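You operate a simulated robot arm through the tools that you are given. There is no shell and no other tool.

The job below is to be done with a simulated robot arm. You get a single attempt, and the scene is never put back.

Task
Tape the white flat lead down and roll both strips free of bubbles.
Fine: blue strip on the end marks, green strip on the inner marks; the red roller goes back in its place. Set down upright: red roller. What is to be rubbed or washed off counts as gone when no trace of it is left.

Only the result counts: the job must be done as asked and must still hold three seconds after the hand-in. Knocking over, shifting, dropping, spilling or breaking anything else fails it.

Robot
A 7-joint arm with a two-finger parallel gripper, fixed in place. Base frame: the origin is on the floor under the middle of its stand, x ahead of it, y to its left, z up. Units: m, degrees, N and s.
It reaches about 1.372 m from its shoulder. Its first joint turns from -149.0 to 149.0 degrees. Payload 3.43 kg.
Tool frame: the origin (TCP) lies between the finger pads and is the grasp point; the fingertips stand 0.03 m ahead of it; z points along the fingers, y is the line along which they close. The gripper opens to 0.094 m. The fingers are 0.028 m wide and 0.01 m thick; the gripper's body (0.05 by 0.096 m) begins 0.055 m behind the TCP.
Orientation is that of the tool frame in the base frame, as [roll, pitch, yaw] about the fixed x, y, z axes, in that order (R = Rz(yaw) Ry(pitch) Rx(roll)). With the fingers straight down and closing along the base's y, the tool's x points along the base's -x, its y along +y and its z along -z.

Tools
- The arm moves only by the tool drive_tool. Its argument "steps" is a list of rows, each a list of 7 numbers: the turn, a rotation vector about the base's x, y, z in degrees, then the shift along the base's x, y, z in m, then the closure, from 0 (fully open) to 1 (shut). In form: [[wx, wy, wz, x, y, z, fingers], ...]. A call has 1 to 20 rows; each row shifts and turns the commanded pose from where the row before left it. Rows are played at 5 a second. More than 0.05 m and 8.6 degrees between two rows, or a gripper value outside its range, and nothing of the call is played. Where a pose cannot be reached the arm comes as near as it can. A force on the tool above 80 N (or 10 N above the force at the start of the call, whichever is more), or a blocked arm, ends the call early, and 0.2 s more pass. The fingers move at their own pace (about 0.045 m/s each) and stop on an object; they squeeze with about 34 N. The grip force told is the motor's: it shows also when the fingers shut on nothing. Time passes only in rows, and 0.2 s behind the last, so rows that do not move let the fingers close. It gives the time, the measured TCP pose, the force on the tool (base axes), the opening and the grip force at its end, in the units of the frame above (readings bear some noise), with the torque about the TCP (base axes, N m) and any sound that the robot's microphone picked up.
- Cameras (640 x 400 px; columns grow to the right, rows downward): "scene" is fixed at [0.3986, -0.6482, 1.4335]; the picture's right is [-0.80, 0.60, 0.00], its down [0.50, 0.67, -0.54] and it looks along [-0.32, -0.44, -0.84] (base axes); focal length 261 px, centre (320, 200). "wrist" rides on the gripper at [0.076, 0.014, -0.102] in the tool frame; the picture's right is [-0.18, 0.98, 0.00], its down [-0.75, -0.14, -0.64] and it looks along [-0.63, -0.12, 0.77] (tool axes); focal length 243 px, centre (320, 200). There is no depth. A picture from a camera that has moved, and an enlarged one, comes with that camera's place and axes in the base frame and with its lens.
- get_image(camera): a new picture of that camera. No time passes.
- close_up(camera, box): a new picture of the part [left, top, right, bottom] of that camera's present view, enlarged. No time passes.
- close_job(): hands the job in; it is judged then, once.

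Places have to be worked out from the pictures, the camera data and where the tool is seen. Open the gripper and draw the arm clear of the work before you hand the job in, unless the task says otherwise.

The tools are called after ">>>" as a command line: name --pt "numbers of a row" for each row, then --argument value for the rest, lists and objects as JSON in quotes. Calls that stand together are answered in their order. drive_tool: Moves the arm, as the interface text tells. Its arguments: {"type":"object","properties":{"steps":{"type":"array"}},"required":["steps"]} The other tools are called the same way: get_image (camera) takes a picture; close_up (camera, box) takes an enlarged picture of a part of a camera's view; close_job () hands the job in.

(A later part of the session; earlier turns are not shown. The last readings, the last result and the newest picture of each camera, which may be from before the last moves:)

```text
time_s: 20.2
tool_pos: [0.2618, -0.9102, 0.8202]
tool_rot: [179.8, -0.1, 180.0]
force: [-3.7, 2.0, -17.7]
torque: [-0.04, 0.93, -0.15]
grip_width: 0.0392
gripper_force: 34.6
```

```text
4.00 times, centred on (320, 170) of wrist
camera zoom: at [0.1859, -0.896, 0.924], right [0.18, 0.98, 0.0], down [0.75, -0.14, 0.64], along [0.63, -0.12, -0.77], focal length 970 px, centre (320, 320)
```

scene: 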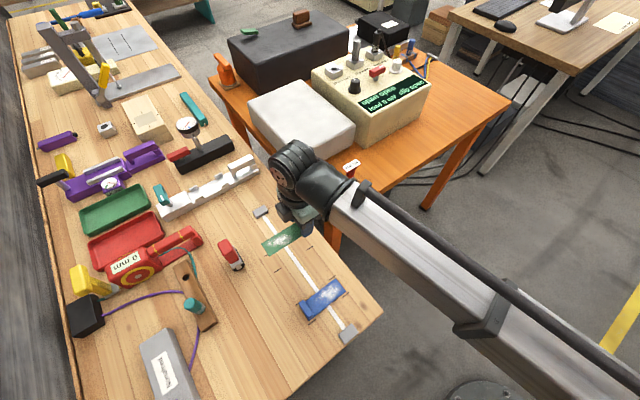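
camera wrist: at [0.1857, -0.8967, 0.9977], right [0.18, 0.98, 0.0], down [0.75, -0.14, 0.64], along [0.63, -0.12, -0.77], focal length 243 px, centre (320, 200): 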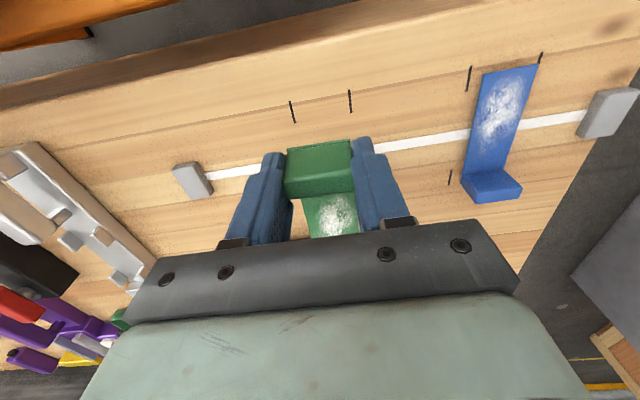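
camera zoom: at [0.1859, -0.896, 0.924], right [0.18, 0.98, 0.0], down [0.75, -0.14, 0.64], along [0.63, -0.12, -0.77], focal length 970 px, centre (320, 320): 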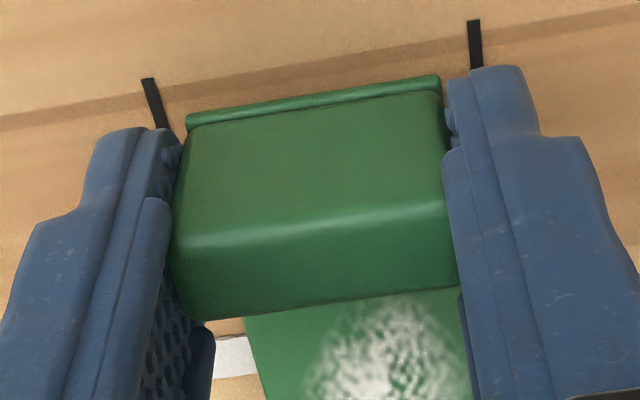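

A pull of 18 N doesn't lift it, so the tape has stuck. It lies within its marks, so I remove the tension, release and back away upward.

>>> drive_tool --pt "0 0 0 0 0 -0.0025 0.8" --pt "0 0 0 0 0 -0.0005 0.8" --pt "0 0 0 0 0 0 0.5" --pt "0 0 0 0 0 0 0.2" --pt "0 0 0 0 0 0 0" --pt "0 0 0 0 0 0 0"

>>> close_up --camera "wrist" --box '[220, 40, 420, 240]'

>>> close_up --camera "scene" --box '[255, 235, 311, 275]'

```text
time_s: 21.6
tool_pos: [0.2632, -0.9093, 0.8207]
tool_rot: [-180.0, 0.2, 180.0]
force: [-0.4, -0.5, 0.2]
torque: [0.0, 0.01, 0.04]
grip_width: 0.0942
gripper_force: 0.1
```

```text
2.00 times, centred on (320, 140) of wrist
camera zoom: at [0.1862, -0.8955, 0.923], right [0.18, 0.98, 0.0], down [0.75, -0.14, 0.64], along [0.63, -0.12, -0.77], focal length 485 px, centre (320, 320)
```

zoom: 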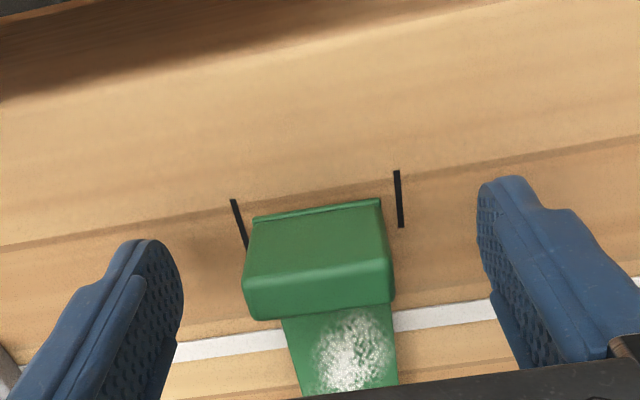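

```text
10.00 times, centred on (283, 255) of scene
camera zoom: at [0.3986, -0.6482, 1.4335], right [-0.8, 0.6, 0.0], down [0.5, 0.67, -0.54], along [-0.32, -0.44, -0.84], focal length 2609 px, centre (690, -350)
```

zoom: 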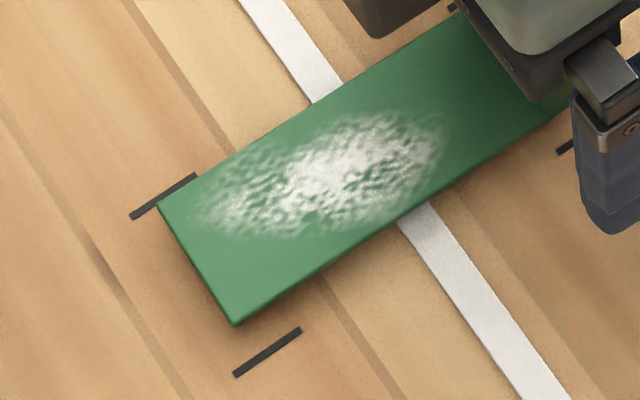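

Both strips are down. Now I raise the gripper and move toward the red roller for a good look at it.

>>> drive_tool --pt "0 0 0 0 0 0.03 0" --pt "0 0 0 0 0 0.045 0" --pt "0 0 0 0 0 0.045 0" --pt "0 0 0 0 0 0.04 0" --pt "0 0 0 0.04 -0.013 0.02 0" --pt "0 0 0 0.04 -0.013 0 0" --pt "0 0 0 0.04 -0.013 0 0" --pt "0 0 0 0 0 0 0"

>>> get_image --camera "wrist"

>>> close_up --camera "wrist" --box '[220, 60, 420, 185]'

>>> get_image --camera "scene"

```text
time_s: 23.4
tool_pos: [0.3838, -0.9477, 0.9997]
tool_rot: [-180.0, 0.0, -180.0]
force: [-0.1, 0.2, 0.0]
torque: [-0.02, 0.0, -0.01]
grip_width: 0.0936
gripper_force: 0.1
```

```text
taken
camera wrist: at [0.3073, -0.9336, 1.1031], right [0.18, 0.98, 0.0], down [0.75, -0.14, 0.64], along [0.63, -0.12, -0.77], focal length 243 px, centre (320, 200)
```

wrist: 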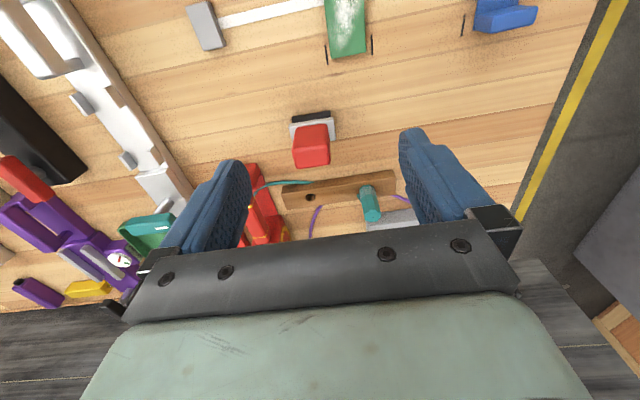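

```text
3.20 times, centred on (320, 122) of wrist
camera zoom: at [0.3073, -0.9336, 1.1031], right [0.18, 0.98, 0.0], down [0.75, -0.14, 0.64], along [0.63, -0.12, -0.77], focal length 776 px, centre (320, 448)
```

zoom: 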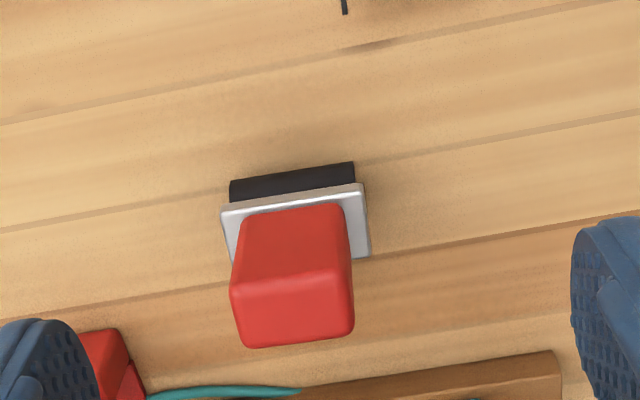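

```text
taken
```

scene: 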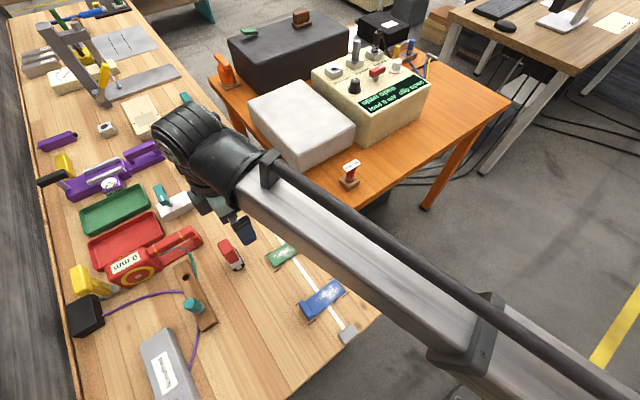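

The roller's handle is about 38 mm (y) by 23 mm (x). Its top centre is near (0.434, -0.964, 0.877), it is square to the axes, and the handle starts at z≈0.82. I move above it and check centring.

>>> drive_tool --pt "0 0 0 0.025 -0.0085 -0.02 0" --pt "0 0 0 0.025 -0.0085 -0.025 0" --pt "0 0 0 0 0 0 0"

>>> get_image --camera "wrist"

>>> close_up --camera "wrist" --box '[260, 60, 380, 180]'

```text
time_s: 24.2
tool_pos: [0.4354, -0.9645, 0.9558]
tool_rot: [180.0, -0.1, 179.9]
force: [-0.2, -0.4, -0.4]
torque: [0.02, 0.02, 0.0]
grip_width: 0.0939
gripper_force: 0.0
```

```text
taken
camera wrist: at [0.3574, -0.9504, 1.0589], right [0.18, 0.98, 0.0], down [0.75, -0.14, 0.64], along [0.63, -0.12, -0.77], focal length 243 px, centre (320, 200)
```

wrist: 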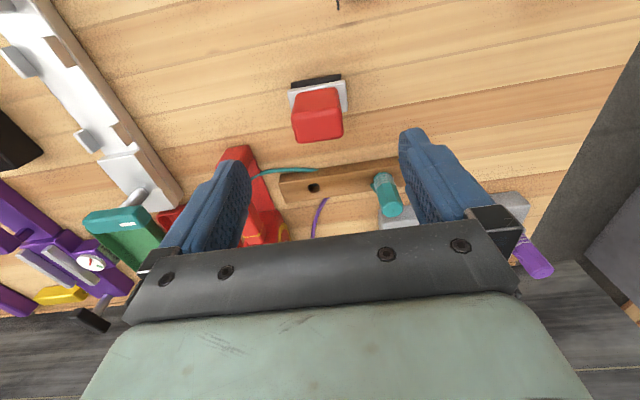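

```text
3.33 times, centred on (320, 120) of wrist
camera zoom: at [0.3574, -0.9504, 1.0589], right [0.18, 0.98, 0.0], down [0.75, -0.14, 0.64], along [0.63, -0.12, -0.77], focal length 809 px, centre (320, 467)
```

zoom: 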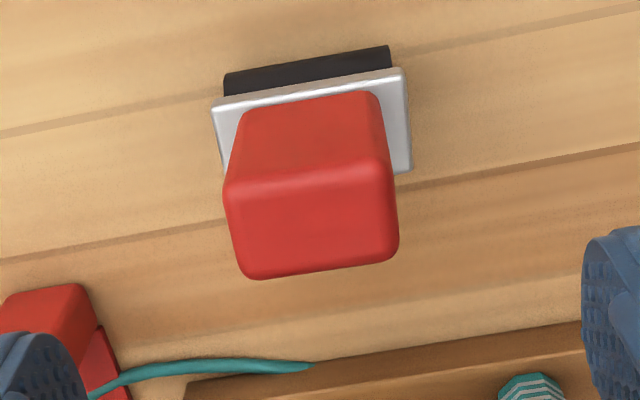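

The handle is about 1.5 mm off centre in x and y, which I correct. I then descend to z≈0.857 with the tips just above the frame and grip.

>>> drive_tool --pt "0 0 0 -0.0015 -0.0015 -0.03 0" --pt "0 0 0 0 0 -0.03 0" --pt "0 0 0 0 0 -0.025 0" --pt "0 0 0 0 0 -0.013 0" --pt "0 0 0 0 0 0 0"

>>> get_image --camera "wrist"

>>> get_image --camera "scene"

```text
time_s: 25.4
tool_pos: [0.4326, -0.9667, 0.857]
tool_rot: [-180.0, -0.1, 180.0]
force: [1.4, 0.7, 0.2]
torque: [-0.02, 0.0, 0.01]
grip_width: 0.0943
gripper_force: 0.1
```

```text
taken
camera wrist: at [0.3559, -0.9526, 0.9603], right [0.18, 0.98, 0.0], down [0.75, -0.14, 0.64], along [0.63, -0.12, -0.77], focal length 243 px, centre (320, 200)
```

wrist: 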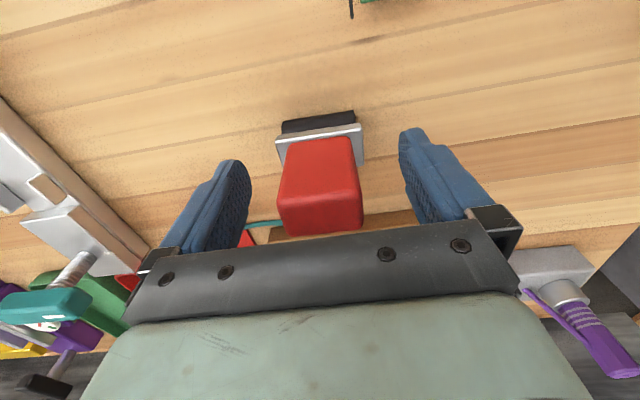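

```text
taken
```

scene: 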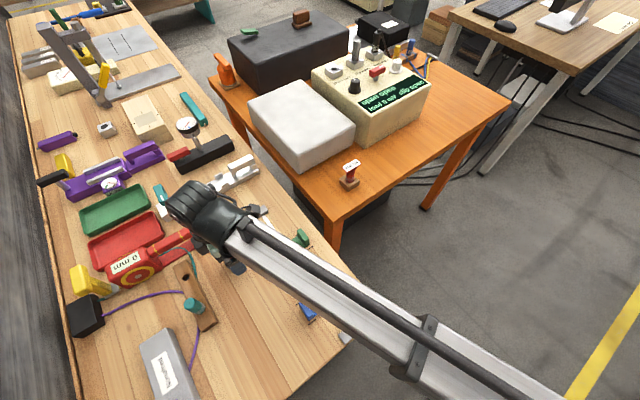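

The handle is centred between the fingers. I close the gripper on it.

>>> drive_tool --pt "0 0 0 0 0 0 0.3" --pt "0 0 0 0 0 0 0.6" --pt "0 0 0 0 0 0 0.8" --pt "0 0 0 0 0 0 0.8" --pt "0 0 0 0 0 0 0.8"

>>> close_up --camera "wrist" --box '[220, 80, 420, 240]'

```text
time_s: 26.6
tool_pos: [0.4326, -0.9658, 0.8584]
tool_rot: [-180.0, 0.1, -179.9]
force: [1.1, -0.3, 0.8]
torque: [0.04, 0.01, -0.01]
grip_width: 0.0441
gripper_force: 34.2
```

```text
2.50 times, centred on (320, 160) of wrist
camera zoom: at [0.3558, -0.9526, 0.9606], right [0.18, 0.98, 0.0], down [0.75, -0.14, 0.64], along [0.63, -0.12, -0.77], focal length 606 px, centre (320, 300)
```

zoom: 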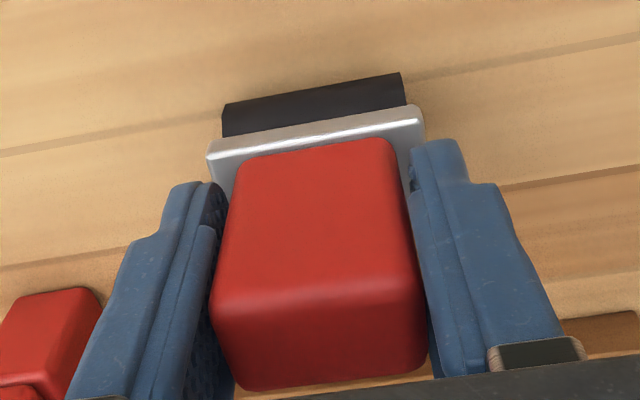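

The roller is gripped, with its home at TCP (0.4326, -0.966, 0.858). I lift it 7 cm and carry it over the free end of the green strip.

>>> drive_tool --pt "0 0 0 0 0 0.02 0.8" --pt "0 0 0 0 0 0.025 0.8" --pt "0 0 0 0 0 0.025 0.8" --pt "0 0 0 -0.0295 0.0187 0 0.8" --pt "0 0 0 -0.0295 0.0187 0 0.8" --pt "0 0 0 -0.0295 0.0187 0 0.8" --pt "0 0 0 0 0 0 0.8" --pt "0 0 0 0 0 0 0.8"

>>> get_image --camera "wrist"

>>> get_image --camera "scene"

```text
time_s: 28.4
tool_pos: [0.3423, -0.913, 0.9285]
tool_rot: [-179.9, 0.0, 179.9]
force: [-0.9, 0.6, -2.4]
torque: [0.01, 0.01, -0.01]
grip_width: 0.0439
gripper_force: 33.4
```

```text
taken
camera wrist: at [0.266, -0.8974, 1.0311], right [0.18, 0.98, 0.0], down [0.75, -0.14, 0.64], along [0.63, -0.12, -0.77], focal length 243 px, centre (320, 200)
```

wrist: 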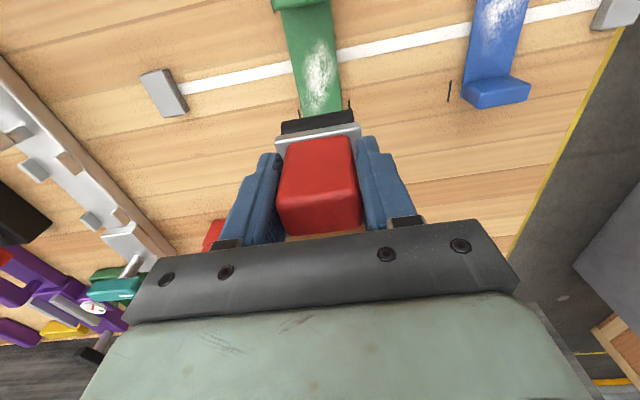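

```text
taken
```

scene: 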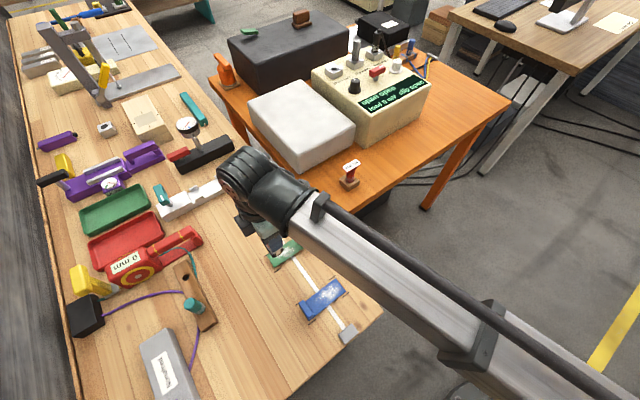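

The roller is lined up over the strip's free end. I lower it to about 8 mm above expected contact and check.

>>> drive_tool --pt "0 0 0 0.004 0 -0.02 0.8" --pt "0 0 0 0 0 -0.02 0.8" --pt "0 0 0 0 0 -0.018 0.8" --pt "0 0 0 0 0 0 0.8"

>>> close_up --camera "wrist" --box '[220, 0, 420, 160]'

>>> close_up --camera "scene" --box '[225, 200, 325, 280]'

```text
time_s: 29.4
tool_pos: [0.3468, -0.9117, 0.8706]
tool_rot: [180.0, 0.0, 180.0]
force: [0.0, -0.2, -1.1]
torque: [-0.01, -0.02, 0.02]
grip_width: 0.0439
gripper_force: 33.6
```

```text
2.50 times, centred on (320, 80) of wrist
camera zoom: at [0.2698, -0.8969, 0.9728], right [0.18, 0.98, 0.0], down [0.75, -0.14, 0.64], along [0.63, -0.12, -0.77], focal length 606 px, centre (320, 500)
```

zoom: 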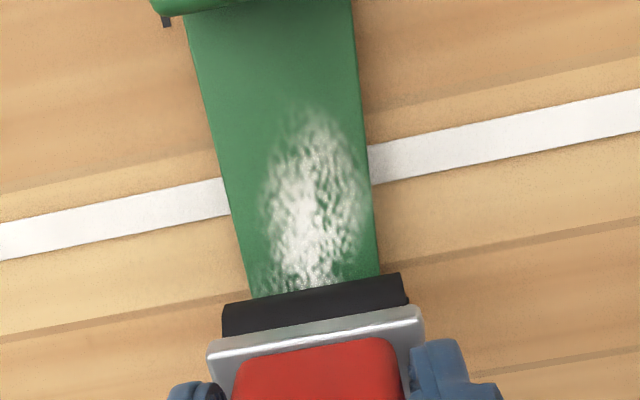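

```text
5.00 times, centred on (275, 240) of scene
camera zoom: at [0.3986, -0.6482, 1.4335], right [-0.8, 0.6, 0.0], down [0.5, 0.67, -0.54], along [-0.32, -0.44, -0.84], focal length 1304 px, centre (545, 0)
```

zoom: 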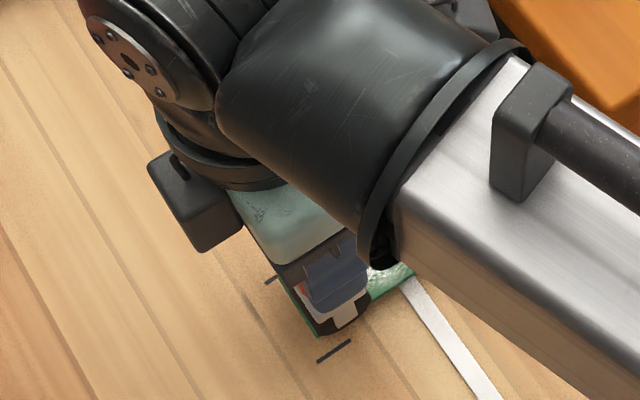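

The roller overlaps the strip evenly on both sides. I lower it in small steps until I feel contact.

>>> drive_tool --pt "0 0 0 0 0 -0.004 0.8" --pt "0 0 0 0 0 -0.002 0.8" --pt "0 0 0 0 0 0 0.8"

```text
time_s: 30.2
tool_pos: [0.3464, -0.9121, 0.8661]
tool_rot: [-179.8, 0.1, -179.9]
force: [-0.3, 0.1, 27.8]
torque: [0.06, 0.26, -0.01]
grip_width: 0.0438
gripper_force: 34.2
```

Contact with 28 N. I ease off about 1 mm, roll slowly toward the tab side for a short stretch, and watch force and bubbles.

>>> drive_tool --pt "0 0 0 0 0 0.001 0.8" --pt "0 0 0 -0.004 0 0 0.8" --pt "0 0 0 -0.004 0 0 0.8" --pt "0 0 0 -0.004 0 0 0.8" --pt "0 0 0 0 0 0 0.8"

>>> close_up --camera "wrist" --box '[220, 0, 420, 160]'

>>> close_up --camera "scene" --box '[255, 230, 325, 280]'

```text
time_s: 31.4
tool_pos: [0.335, -0.9111, 0.866]
tool_rot: [-179.9, 0.0, 180.0]
force: [9.4, -0.5, 27.1]
torque: [0.01, -0.32, -0.01]
grip_width: 0.044
gripper_force: 34.1
```

```text
2.50 times, centred on (320, 80) of wrist
camera zoom: at [0.258, -0.8967, 0.9684], right [0.18, 0.98, 0.0], down [0.75, -0.14, 0.64], along [0.63, -0.12, -0.77], focal length 606 px, centre (320, 500)
```

zoom: 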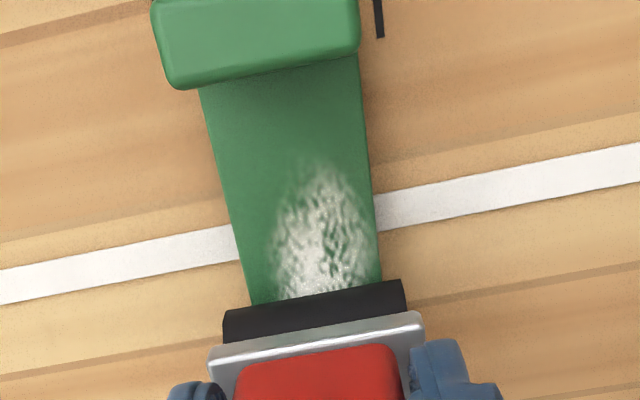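

```text
8.00 times, centred on (290, 255) of scene
camera zoom: at [0.3986, -0.6482, 1.4335], right [-0.8, 0.6, 0.0], down [0.5, 0.67, -0.54], along [-0.32, -0.44, -0.84], focal length 2087 px, centre (560, -240)
```

zoom: 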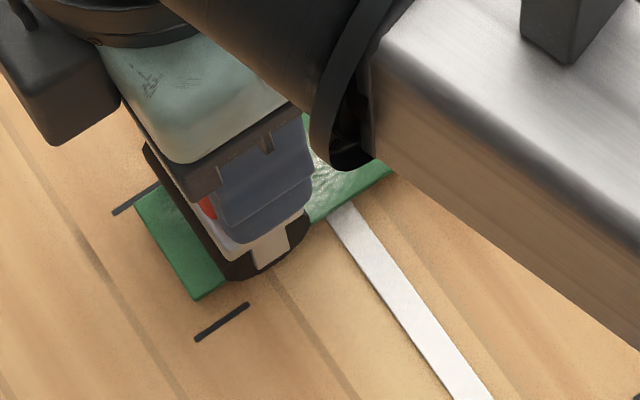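

The strip stays put and the roller runs steadily at about 27 N. I continue rolling toward the tab, stopping short of it.

>>> drive_tool --pt "0 0 0 -0.004 0 0 0.8" --pt "0 0 0 -0.004 0 0 0.8" --pt "0 0 0 -0.004 0 0 0.8" --pt "0 0 0 -0.004 0 0 0.8" --pt "0 0 0 -0.004 0 0 0.8" --pt "0 0 0 -0.004 0 0 0.8" --pt "0 0 0 0 0 0 0.8"

>>> close_up --camera "wrist" --box '[220, 0, 420, 160]'

>>> close_up --camera "scene" --box '[255, 230, 325, 280]'

```text
time_s: 33.0
tool_pos: [0.311, -0.9106, 0.8658]
tool_rot: [-180.0, 0.0, 180.0]
force: [4.9, -0.4, 19.6]
torque: [0.03, -0.1, 0.02]
grip_width: 0.044
gripper_force: 33.8
```

```text
2.50 times, centred on (320, 80) of wrist
camera zoom: at [0.2341, -0.8963, 0.968], right [0.18, 0.98, 0.0], down [0.75, -0.14, 0.64], along [0.63, -0.12, -0.77], focal length 606 px, centre (320, 500)
```

zoom: 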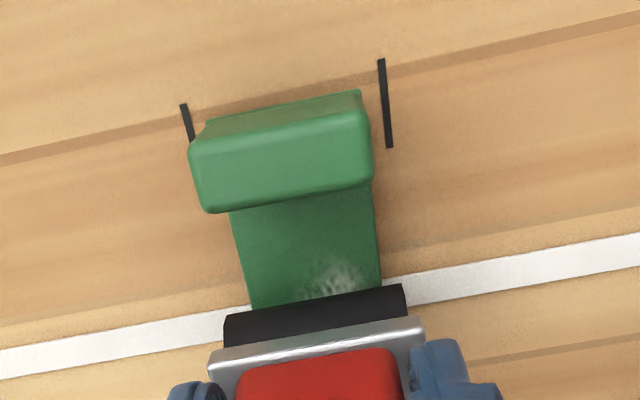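

```text
8.00 times, centred on (290, 255) of scene
camera zoom: at [0.3986, -0.6482, 1.4335], right [-0.8, 0.6, 0.0], down [0.5, 0.67, -0.54], along [-0.32, -0.44, -0.84], focal length 2087 px, centre (560, -240)
```

zoom: 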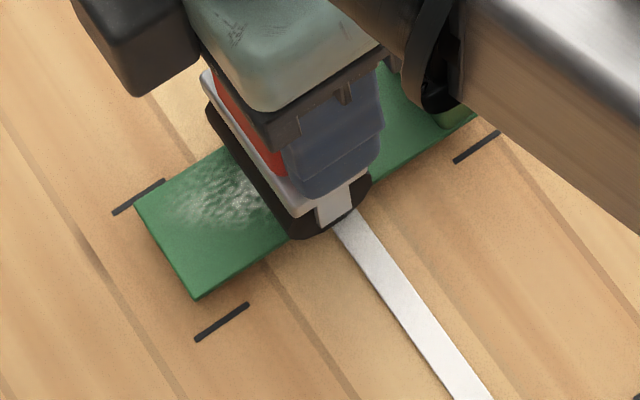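

The bubbles fade with each pass but aren't gone yet. I finish this stroke and roll back to the free end.

>>> drive_tool --pt "0 0 0 -0.0035 0 -0.0003 0.8" --pt "0 0 0 -0.0035 0 -0.0002 0.8" --pt "0 0 0 -0.0035 0 0 0.8" --pt "0 0 0 -0.0035 0 0 0.8" --pt "0 0 0 -0.0035 0 0 0.8" --pt "0 0 0 -0.0035 0 0 0.8" --pt "0 0 0 0.0043 0 0 0.8" --pt "0 0 0 0.0043 0 0 0.8" --pt "0 0 0 0.0043 0 0 0.8" --pt "0 0 0 0.0043 0 0 0.8" --pt "0 0 0 0.0043 0 0 0.8" --pt "0 0 0 0.0043 0 0 0.8" --pt "0 0 0 0.0043 0 0 0.8" --pt "0 0 0 0.0043 0 0 0.8" --pt "0 0 0 0.0043 0 0 0.8" --pt "0 0 0 0.0043 0 0.0002 0.8" --pt "0 0 0 0.0043 0 0.0003 0.8" --pt "0 0 0 0.0043 0 0 0.8" --pt "0 0 0 0.0043 0 0 0.8" --pt "0 0 0 0.0043 0 0 0.8"

>>> close_up --camera "wrist" --box '[220, 0, 420, 160]'

>>> close_up --camera "scene" --box '[255, 230, 325, 280]'

```text
time_s: 37.2
tool_pos: [0.352, -0.9111, 0.8652]
tool_rot: [180.0, -0.1, -180.0]
force: [-2.2, -0.8, 5.9]
torque: [-0.03, 0.25, -0.02]
grip_width: 0.0439
gripper_force: 34.0
```

```text
2.50 times, centred on (320, 80) of wrist
camera zoom: at [0.2737, -0.8963, 0.9679], right [0.18, 0.98, 0.0], down [0.75, -0.14, 0.64], along [0.63, -0.12, -0.77], focal length 606 px, centre (320, 500)
```

zoom: 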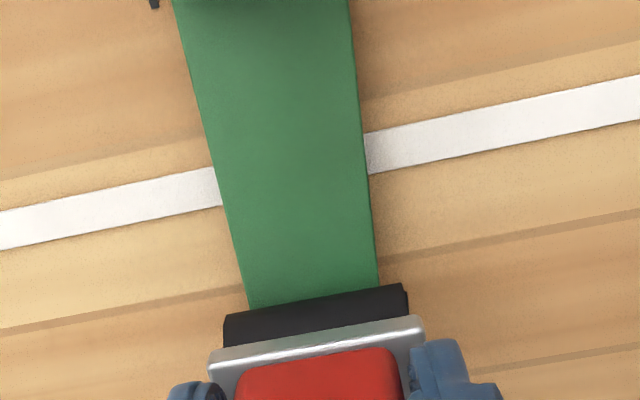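

```text
8.00 times, centred on (290, 255) of scene
camera zoom: at [0.3986, -0.6482, 1.4335], right [-0.8, 0.6, 0.0], down [0.5, 0.67, -0.54], along [-0.32, -0.44, -0.84], focal length 2087 px, centre (560, -240)
```

zoom: 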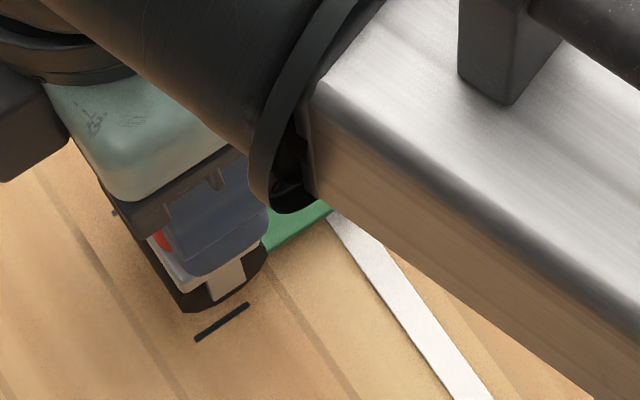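

The visible part of the green strip is now clear of bubbles. I do one more stroke to the tab so I can see the free end too.

>>> drive_tool --pt "0 0 0 0 0 -0.0008 0.8" --pt "0 0 0 -0.004 0 0 0.8" --pt "0 0 0 -0.004 0 0 0.8" --pt "0 0 0 -0.004 0 0 0.8" --pt "0 0 0 -0.004 0 0 0.8" --pt "0 0 0 -0.004 0 0 0.8" --pt "0 0 0 -0.004 0 0 0.8" --pt "0 0 0 -0.004 0 0 0.8" --pt "0 0 0 -0.004 0 0 0.8" --pt "0 0 0 -0.004 0 0 0.8" --pt "0 0 0 -0.004 0 0 0.8" --pt "0 0 0 -0.004 0 0 0.8" --pt "0 0 0 -0.004 0 0 0.8" --pt "0 0 0 -0.004 0 0 0.8" --pt "0 0 0 -0.004 0 0 0.8" --pt "0 0 0 -0.004 0 0 0.8" --pt "0 0 0 0 0 0 0.8"

>>> close_up --camera "wrist" --box '[220, 0, 420, 160]'

>>> close_up --camera "scene" --box '[255, 230, 325, 280]'

```text
time_s: 40.8
tool_pos: [0.289, -0.9113, 0.8655]
tool_rot: [180.0, 0.0, -180.0]
force: [6.0, 0.5, 19.2]
torque: [0.0, -0.14, -0.03]
grip_width: 0.0437
gripper_force: 33.8
```

```text
2.50 times, centred on (320, 80) of wrist
camera zoom: at [0.2124, -0.897, 0.9673], right [0.18, 0.98, 0.0], down [0.75, -0.14, 0.64], along [0.63, -0.12, -0.77], focal length 606 px, centre (320, 500)
```

zoom: 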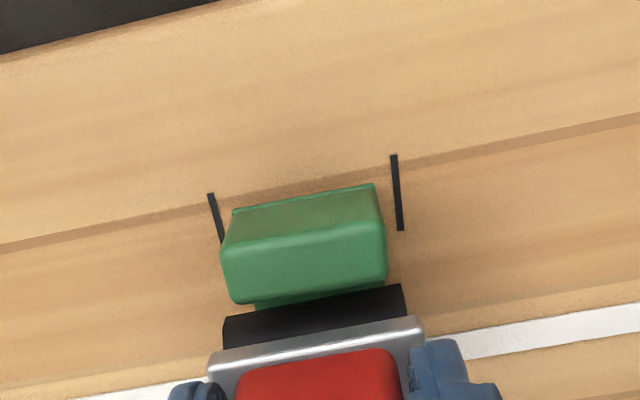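

```text
8.00 times, centred on (290, 255) of scene
camera zoom: at [0.3986, -0.6482, 1.4335], right [-0.8, 0.6, 0.0], down [0.5, 0.67, -0.54], along [-0.32, -0.44, -0.84], focal length 2087 px, centre (560, -240)
```

zoom: 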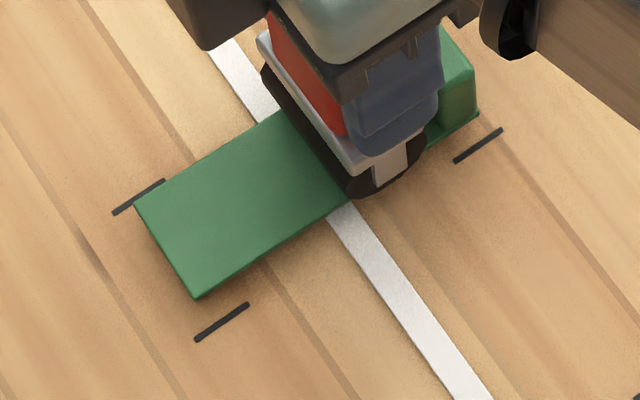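

The free end is clean. I make one more return stroke for certainty and then lift off straight up.

>>> drive_tool --pt "0 0 0 0.004 0 0 0.8" --pt "0 0 0 0.004 0 0 0.8" --pt "0 0 0 0.004 0 0 0.8" --pt "0 0 0 0.004 0 0 0.8" --pt "0 0 0 0.004 0 0 0.8" --pt "0 0 0 0.004 0 0 0.8" --pt "0 0 0 0.004 0 0 0.8" --pt "0 0 0 0.004 0 0 0.8" --pt "0 0 0 0.004 0 0 0.8" --pt "0 0 0 0.004 0 0 0.8" --pt "0 0 0 0.004 0 0 0.8" --pt "0 0 0 0.004 0 0 0.8" --pt "0 0 0 0.004 0 0 0.8" --pt "0 0 0 0.004 0 0 0.8" --pt "0 0 0 0.004 0 0 0.8" --pt "0 0 0 0 0 0.01 0.8" --pt "0 0 0 0 0 0.025 0.8" --pt "0 0 0 0 0 0.025 0.8" --pt "0 0 0 0 0 0 0.8"

>>> get_image --camera "wrist"

>>> close_up --camera "wrist" --box '[220, 0, 420, 160]'

```text
time_s: 44.8
tool_pos: [0.3486, -0.9117, 0.9229]
tool_rot: [180.0, 0.0, -180.0]
force: [-0.8, 0.4, -1.2]
torque: [0.03, -0.01, 0.03]
grip_width: 0.0437
gripper_force: 33.7
```

```text
taken
camera wrist: at [0.2718, -0.8976, 1.0261], right [0.18, 0.98, 0.0], down [0.75, -0.14, 0.64], along [0.63, -0.12, -0.77], focal length 243 px, centre (320, 200)
```

wrist: 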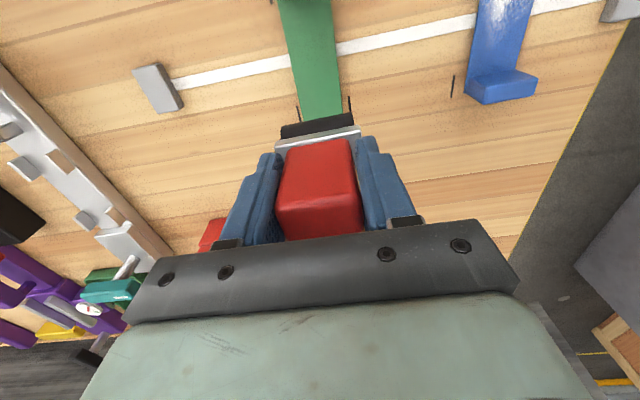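

```text
2.50 times, centred on (320, 80) of wrist
camera zoom: at [0.2718, -0.8976, 1.0261], right [0.18, 0.98, 0.0], down [0.75, -0.14, 0.64], along [0.63, -0.12, -0.77], focal length 606 px, centre (320, 500)
```

zoom: 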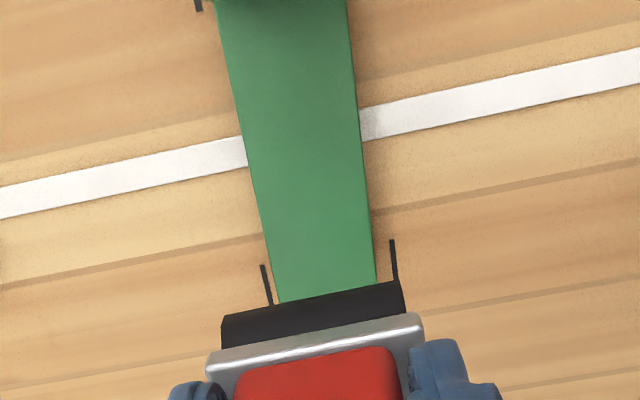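

Green is done. I carry the roller at height to the free (low-x) end of the blue strip.

>>> drive_tool --pt "0 0 0 -0.02 0.0382 0 0.8" --pt "0 0 0 -0.02 0.0382 0 0.8" --pt "0 0 0 -0.02 0.0382 0 0.8" --pt "0 0 0 -0.02 0.0382 0 0.8" --pt "0 0 0 0 0 0 0.8" --pt "0 0 0 0 0 -0.025 0.8" --pt "0 0 0 0 0 -0.023 0.8" --pt "0 0 0 0 0 0 0.8"

>>> get_image --camera "wrist"

>>> close_up --camera "wrist" --box '[220, 0, 420, 160]'

>>> close_up --camera "scene" --box '[270, 240, 370, 330]'

```text
time_s: 46.6
tool_pos: [0.2718, -0.7601, 0.8761]
tool_rot: [180.0, 0.0, 179.9]
force: [0.5, -0.1, -1.7]
torque: [0.01, 0.03, -0.01]
grip_width: 0.0436
gripper_force: 33.6
```

```text
taken
camera wrist: at [0.1944, -0.745, 0.9782], right [0.18, 0.98, 0.0], down [0.75, -0.14, 0.64], along [0.63, -0.12, -0.77], focal length 243 px, centre (320, 200)
```

wrist: 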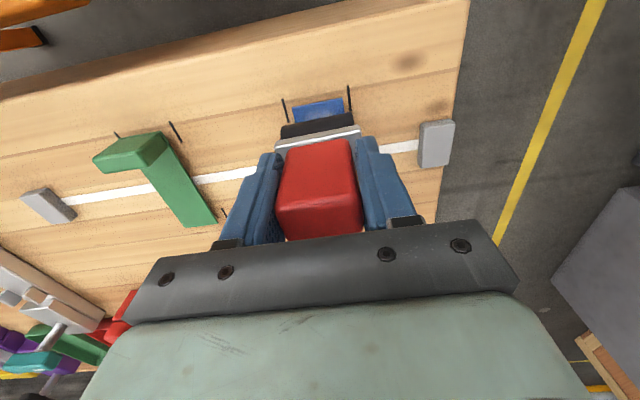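

```text
2.50 times, centred on (320, 80) of wrist
camera zoom: at [0.1944, -0.745, 0.9782], right [0.18, 0.98, 0.0], down [0.75, -0.14, 0.64], along [0.63, -0.12, -0.77], focal length 606 px, centre (320, 500)
```

zoom: 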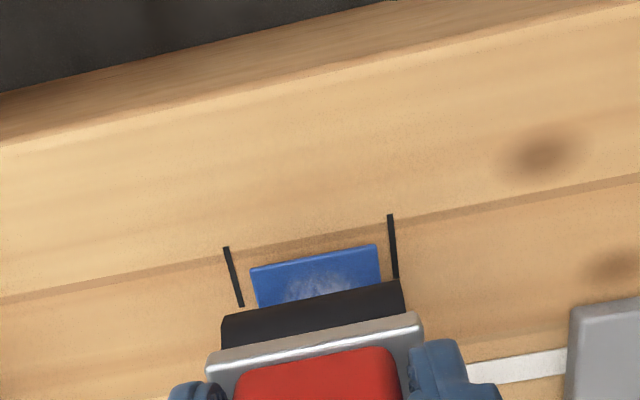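

```text
4.44 times, centred on (320, 285) of scene
camera zoom: at [0.3986, -0.6482, 1.4335], right [-0.8, 0.6, 0.0], down [0.5, 0.67, -0.54], along [-0.32, -0.44, -0.84], focal length 1159 px, centre (320, -178)
```

zoom: 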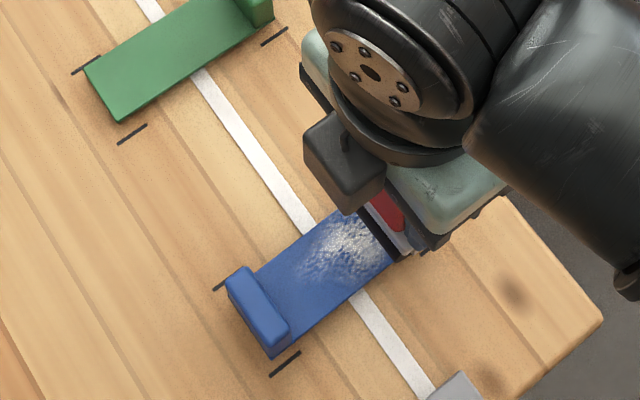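

I shift 13 mm toward the free end so the whole patch is covered, nudge +1 mm in y, and lower to contact.

>>> drive_tool --pt "0 0 0 -0.013 0.001 0 0.8" --pt "0 0 0 0 0 -0.005 0.8" --pt "0 0 0 0 0 -0.003 0.8" --pt "0 0 0 0 0 -0.0015 0.8" --pt "0 0 0 0 0 0 0.8"

>>> close_up --camera "wrist" --box '[220, 0, 420, 160]'

```text
time_s: 47.8
tool_pos: [0.2576, -0.7578, 0.8666]
tool_rot: [180.0, 0.1, -180.0]
force: [0.5, 0.3, -1.3]
torque: [0.01, 0.02, 0.02]
grip_width: 0.0435
gripper_force: 33.6
```

```text
2.50 times, centred on (320, 80) of wrist
camera zoom: at [0.1804, -0.7432, 0.969], right [0.18, 0.98, 0.0], down [0.75, -0.14, 0.64], along [0.63, -0.12, -0.77], focal length 606 px, centre (320, 500)
```

zoom: 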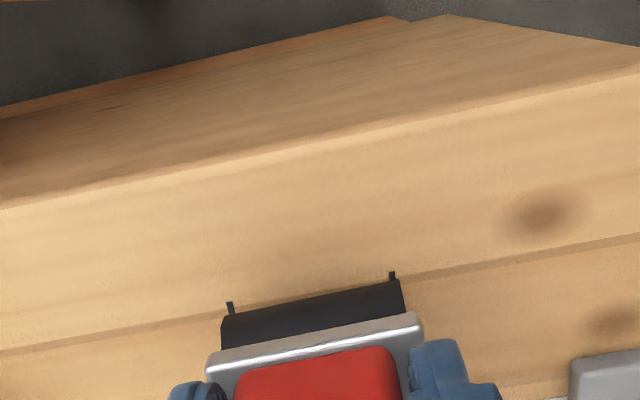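

No contact yet at this height, so I continue down in 1 mm steps.

>>> drive_tool --pt "0 0 0 0 0 -0.001 0.8" --pt "0 0 0 0 0 -0.001 0.8" --pt "0 0 0 0 0 0 0.8"

```text
time_s: 48.6
tool_pos: [0.2575, -0.7578, 0.8641]
tool_rot: [-180.0, 0.1, 180.0]
force: [-0.6, 0.0, 1.2]
torque: [-0.01, -0.02, -0.02]
grip_width: 0.0437
gripper_force: 33.8
```

Contact is just starting. I press about 1.5 mm further.

>>> drive_tool --pt "0 0 0 0 0 -0.001 0.8" --pt "0 0 0 0 0 -0.0005 0.8" --pt "0 0 0 0 0 0 0.8"

```text
time_s: 49.4
tool_pos: [0.2569, -0.7579, 0.8637]
tool_rot: [180.0, 0.0, 180.0]
force: [-0.7, 2.1, 11.1]
torque: [0.15, -0.04, 0.03]
grip_width: 0.0438
gripper_force: 33.8
```

11 N now; I press slightly more and roll toward the tab, watching the force at the end.

>>> drive_tool --pt "0 0 0 0 0 -0.0008 0.8" --pt "0 0 0 0.004 0 0 0.8" --pt "0 0 0 0.004 0 0 0.8" --pt "0 0 0 0.004 0 0 0.8" --pt "0 0 0 0.004 0 0 0.8" --pt "0 0 0 0.004 0 0 0.8" --pt "0 0 0 0.004 0 0 0.8" --pt "0 0 0 0.004 0 0 0.8" --pt "0 0 0 0 0 0 0.8"

>>> close_up --camera "wrist" --box '[220, 0, 420, 160]'

>>> close_up --camera "scene" --box '[270, 240, 370, 330]'

```text
time_s: 51.4
tool_pos: [0.2863, -0.7573, 0.8642]
tool_rot: [180.0, 0.0, -180.0]
force: [-6.8, 0.0, 24.2]
torque: [-0.05, 0.22, -0.04]
grip_width: 0.0435
gripper_force: 33.6
```

```text
2.50 times, centred on (320, 80) of wrist
camera zoom: at [0.2089, -0.7425, 0.9659], right [0.18, 0.98, 0.0], down [0.75, -0.14, 0.64], along [0.63, -0.12, -0.77], focal length 606 px, centre (320, 500)
```

zoom: 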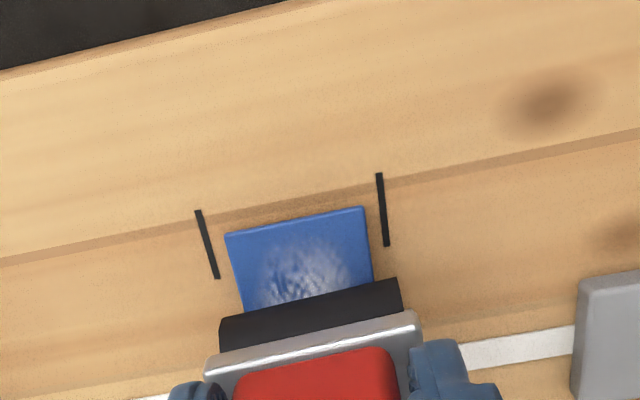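

```text
4.44 times, centred on (320, 285) of scene
camera zoom: at [0.3986, -0.6482, 1.4335], right [-0.8, 0.6, 0.0], down [0.5, 0.67, -0.54], along [-0.32, -0.44, -0.84], focal length 1159 px, centre (320, -178)
```

zoom: 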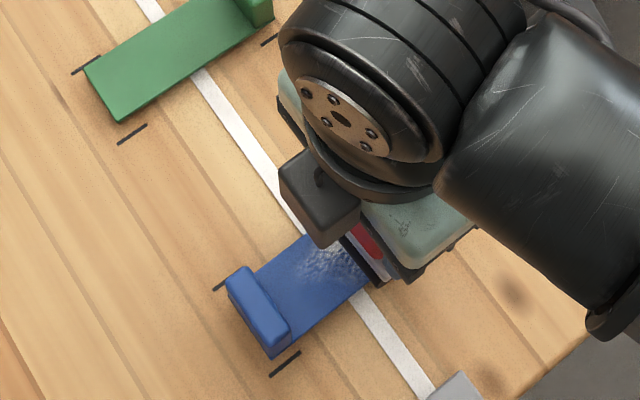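

Fading as before. I continue up to just short of the tab and roll back partway.

>>> drive_tool --pt "0 0 0 0.004 0 0 0.8" --pt "0 0 0 0.004 0 0 0.8" --pt "0 0 0 0.004 0 0 0.8" --pt "0 0 0 0.004 0 0 0.8" --pt "0 0 0 0.004 0 0 0.8" --pt "0 0 0 0.004 0 0 0.8" --pt "0 0 0 0.004 0 0 0.8" --pt "0 0 0 0.004 0 0 0.8" --pt "0 0 0 0.004 0 0 0.8" --pt "0 0 0 0.004 0 0 0.8" --pt "0 0 0 0.003 0 0 0.8" --pt "0 0 0 0 0 0 0.8"

>>> close_up --camera "wrist" --box '[220, 0, 420, 160]'

>>> close_up --camera "scene" --box '[270, 240, 370, 330]'

```text
time_s: 54.0
tool_pos: [0.3284, -0.7573, 0.862]
tool_rot: [-180.0, 0.0, 179.9]
force: [-4.8, 0.3, 17.8]
torque: [0.01, 0.2, -0.04]
grip_width: 0.044
gripper_force: 33.6
```

```text
2.50 times, centred on (320, 80) of wrist
camera zoom: at [0.251, -0.7428, 0.9656], right [0.18, 0.98, 0.0], down [0.75, -0.14, 0.64], along [0.63, -0.12, -0.77], focal length 606 px, centre (320, 500)
```

zoom: 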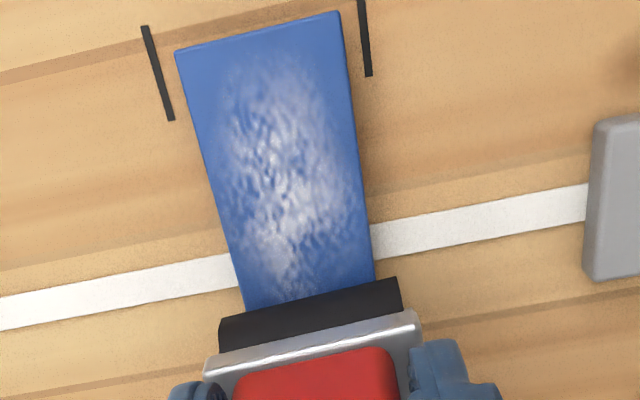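

```text
4.44 times, centred on (320, 285) of scene
camera zoom: at [0.3986, -0.6482, 1.4335], right [-0.8, 0.6, 0.0], down [0.5, 0.67, -0.54], along [-0.32, -0.44, -0.84], focal length 1159 px, centre (320, -178)
```

zoom: 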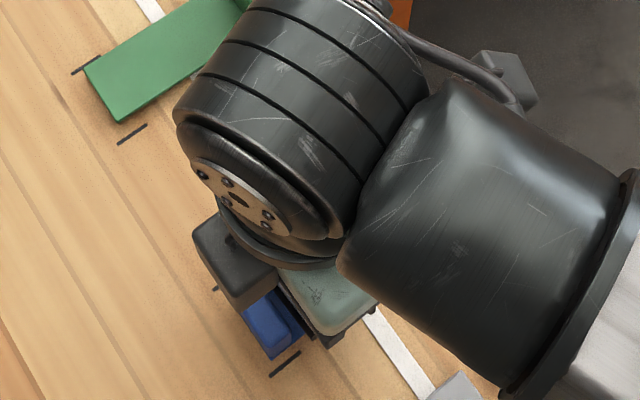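

I go 2 mm further toward the tab, then roll back to the free end.

>>> drive_tool --pt "0 0 0 0.002 0 0 0.8" --pt "0 0 0 -0.004 0 0 0.8" --pt "0 0 0 -0.004 0 0 0.8" --pt "0 0 0 -0.004 0 0 0.8" --pt "0 0 0 -0.004 0 0 0.8" --pt "0 0 0 -0.004 0 0 0.8" --pt "0 0 0 -0.004 0 0 0.8" --pt "0 0 0 -0.004 0 0 0.8" --pt "0 0 0 -0.004 0 0 0.8" --pt "0 0 0 -0.004 0 0 0.8" --pt "0 0 0 -0.004 0 0 0.8" --pt "0 0 0 -0.004 0 0 0.8" --pt "0 0 0 -0.004 0 0 0.8" --pt "0 0 0 -0.004 0 0 0.8" --pt "0 0 0 -0.004 0 0 0.8" --pt "0 0 0 -0.004 0 0 0.8" --pt "0 0 0 -0.004 0 0 0.8" --pt "0 0 0 -0.004 0 0 0.8" --pt "0 0 0 -0.004 0 0 0.8" --pt "0 0 0 0 0 0 0.8"

>>> close_up --camera "scene" --box '[270, 240, 370, 330]'

>>> close_up --camera "wrist" --box '[220, 0, 420, 160]'

```text
time_s: 58.2
tool_pos: [0.258, -0.7573, 0.8628]
tool_rot: [-179.9, 0.0, -180.0]
force: [2.8, -0.9, 10.3]
torque: [-0.04, -0.43, 0.0]
grip_width: 0.0439
gripper_force: 33.7
```

```text
4.44 times, centred on (320, 285) of scene
camera zoom: at [0.3986, -0.6482, 1.4335], right [-0.8, 0.6, 0.0], down [0.5, 0.67, -0.54], along [-0.32, -0.44, -0.84], focal length 1159 px, centre (320, -178)
```

zoom: 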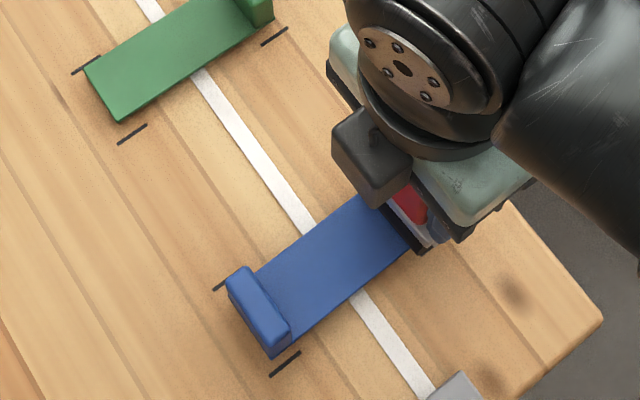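

```text
2.50 times, centred on (320, 80) of wrist
camera zoom: at [0.1812, -0.7429, 0.9654], right [0.18, 0.98, 0.0], down [0.75, -0.14, 0.64], along [0.63, -0.12, -0.77], focal length 606 px, centre (320, 500)
```

zoom: 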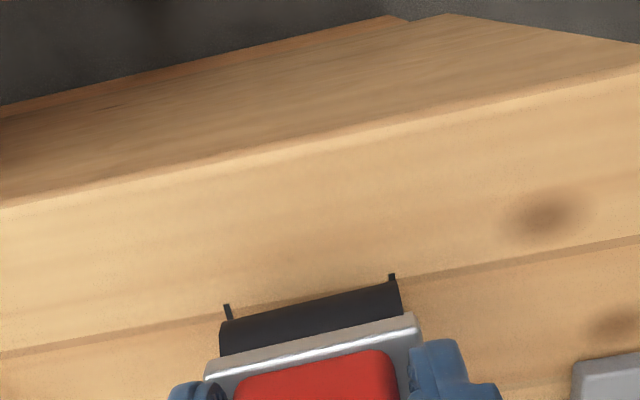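

The blue strip looks clear. I make another full round trip to be certain that no trace remains.

>>> drive_tool --pt "0 0 0 0 0 -0.0005 0.8" --pt "0 0 0 0.004 0 0 0.8" --pt "0 0 0 0.004 0 0 0.8" --pt "0 0 0 0.004 0 0 0.8" --pt "0 0 0 0.004 0 0 0.8" --pt "0 0 0 0.004 0 0 0.8" --pt "0 0 0 0.004 0 0 0.8" --pt "0 0 0 0.004 0 0 0.8" --pt "0 0 0 0.004 0 0 0.8" --pt "0 0 0 0.004 0 0 0.8" --pt "0 0 0 0.004 0 0 0.8" --pt "0 0 0 0.004 0 0 0.8" --pt "0 0 0 0.004 0 0 0.8" --pt "0 0 0 0.004 0 0 0.8" --pt "0 0 0 0.004 0 0 0.8" --pt "0 0 0 0.004 0 0 0.8" --pt "0 0 0 0.004 0 0 0.8" --pt "0 0 0 0.004 0 0 0.8" --pt "0 0 0 0.004 0 0 0.8" --pt "0 0 0 0 0 0 0.8"

>>> close_up --camera "wrist" --box '[220, 0, 420, 160]'

```text
time_s: 62.4
tool_pos: [0.3313, -0.7572, 0.8633]
tool_rot: [180.0, 0.0, 179.9]
force: [-4.6, 1.8, 17.2]
torque: [0.05, 0.26, -0.01]
grip_width: 0.0437
gripper_force: 33.7
```

```text
2.50 times, centred on (320, 80) of wrist
camera zoom: at [0.2539, -0.7433, 0.965], right [0.18, 0.98, 0.0], down [0.75, -0.14, 0.64], along [0.63, -0.12, -0.77], focal length 606 px, centre (320, 500)
```

zoom: 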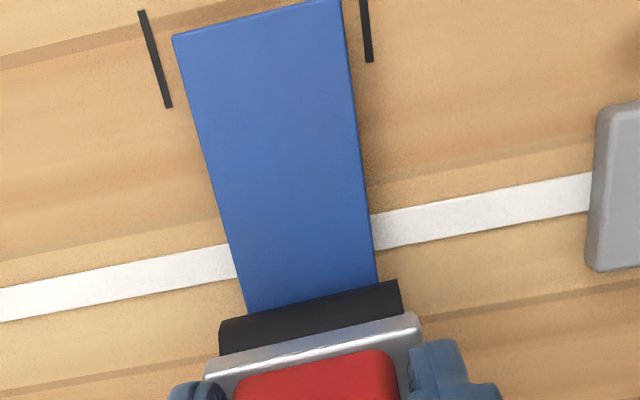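

Blue is clear. I roll back 2.4 cm, lift straight up, and inspect the tab end of the strip.

>>> drive_tool --pt "0 0 0 -0.004 0 0 0.8" --pt "0 0 0 -0.004 0 0 0.8" --pt "0 0 0 -0.004 0 0 0.8" --pt "0 0 0 -0.004 0 0 0.8" --pt "0 0 0 -0.004 0 0 0.8" --pt "0 0 0 -0.004 0 0 0.8" --pt "0 0 0 0 0 0.01 0.8" --pt "0 0 0 0 0 0.025 0.8" --pt "0 0 0 0 0 0.035 0.8" --pt "0 0 0 0 0 0 0.8"

>>> get_image --camera "wrist"

>>> get_image --camera "scene"

```text
time_s: 64.6
tool_pos: [0.3063, -0.7597, 0.9301]
tool_rot: [180.0, 0.0, -180.0]
force: [-0.2, 0.3, -2.2]
torque: [0.0, -0.02, -0.03]
grip_width: 0.0435
gripper_force: 33.7
```

```text
taken
camera wrist: at [0.2298, -0.7444, 1.033], right [0.18, 0.98, 0.0], down [0.75, -0.14, 0.64], along [0.63, -0.12, -0.77], focal length 243 px, centre (320, 200)
```

wrist: 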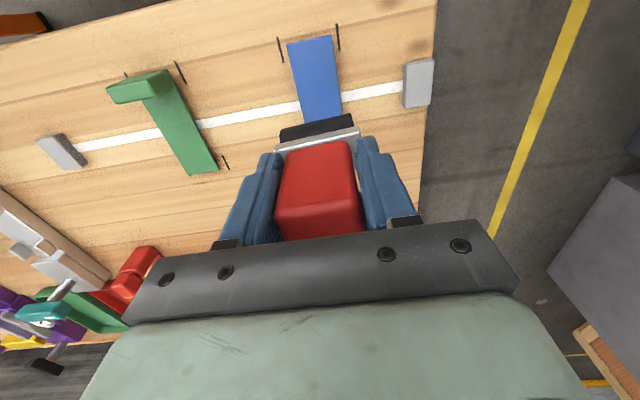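

```text
taken
```

scene: 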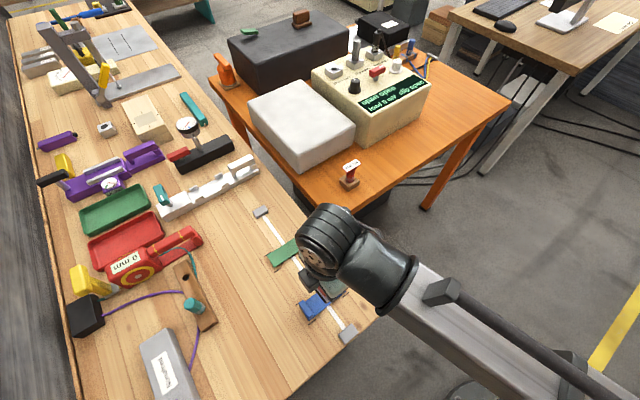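

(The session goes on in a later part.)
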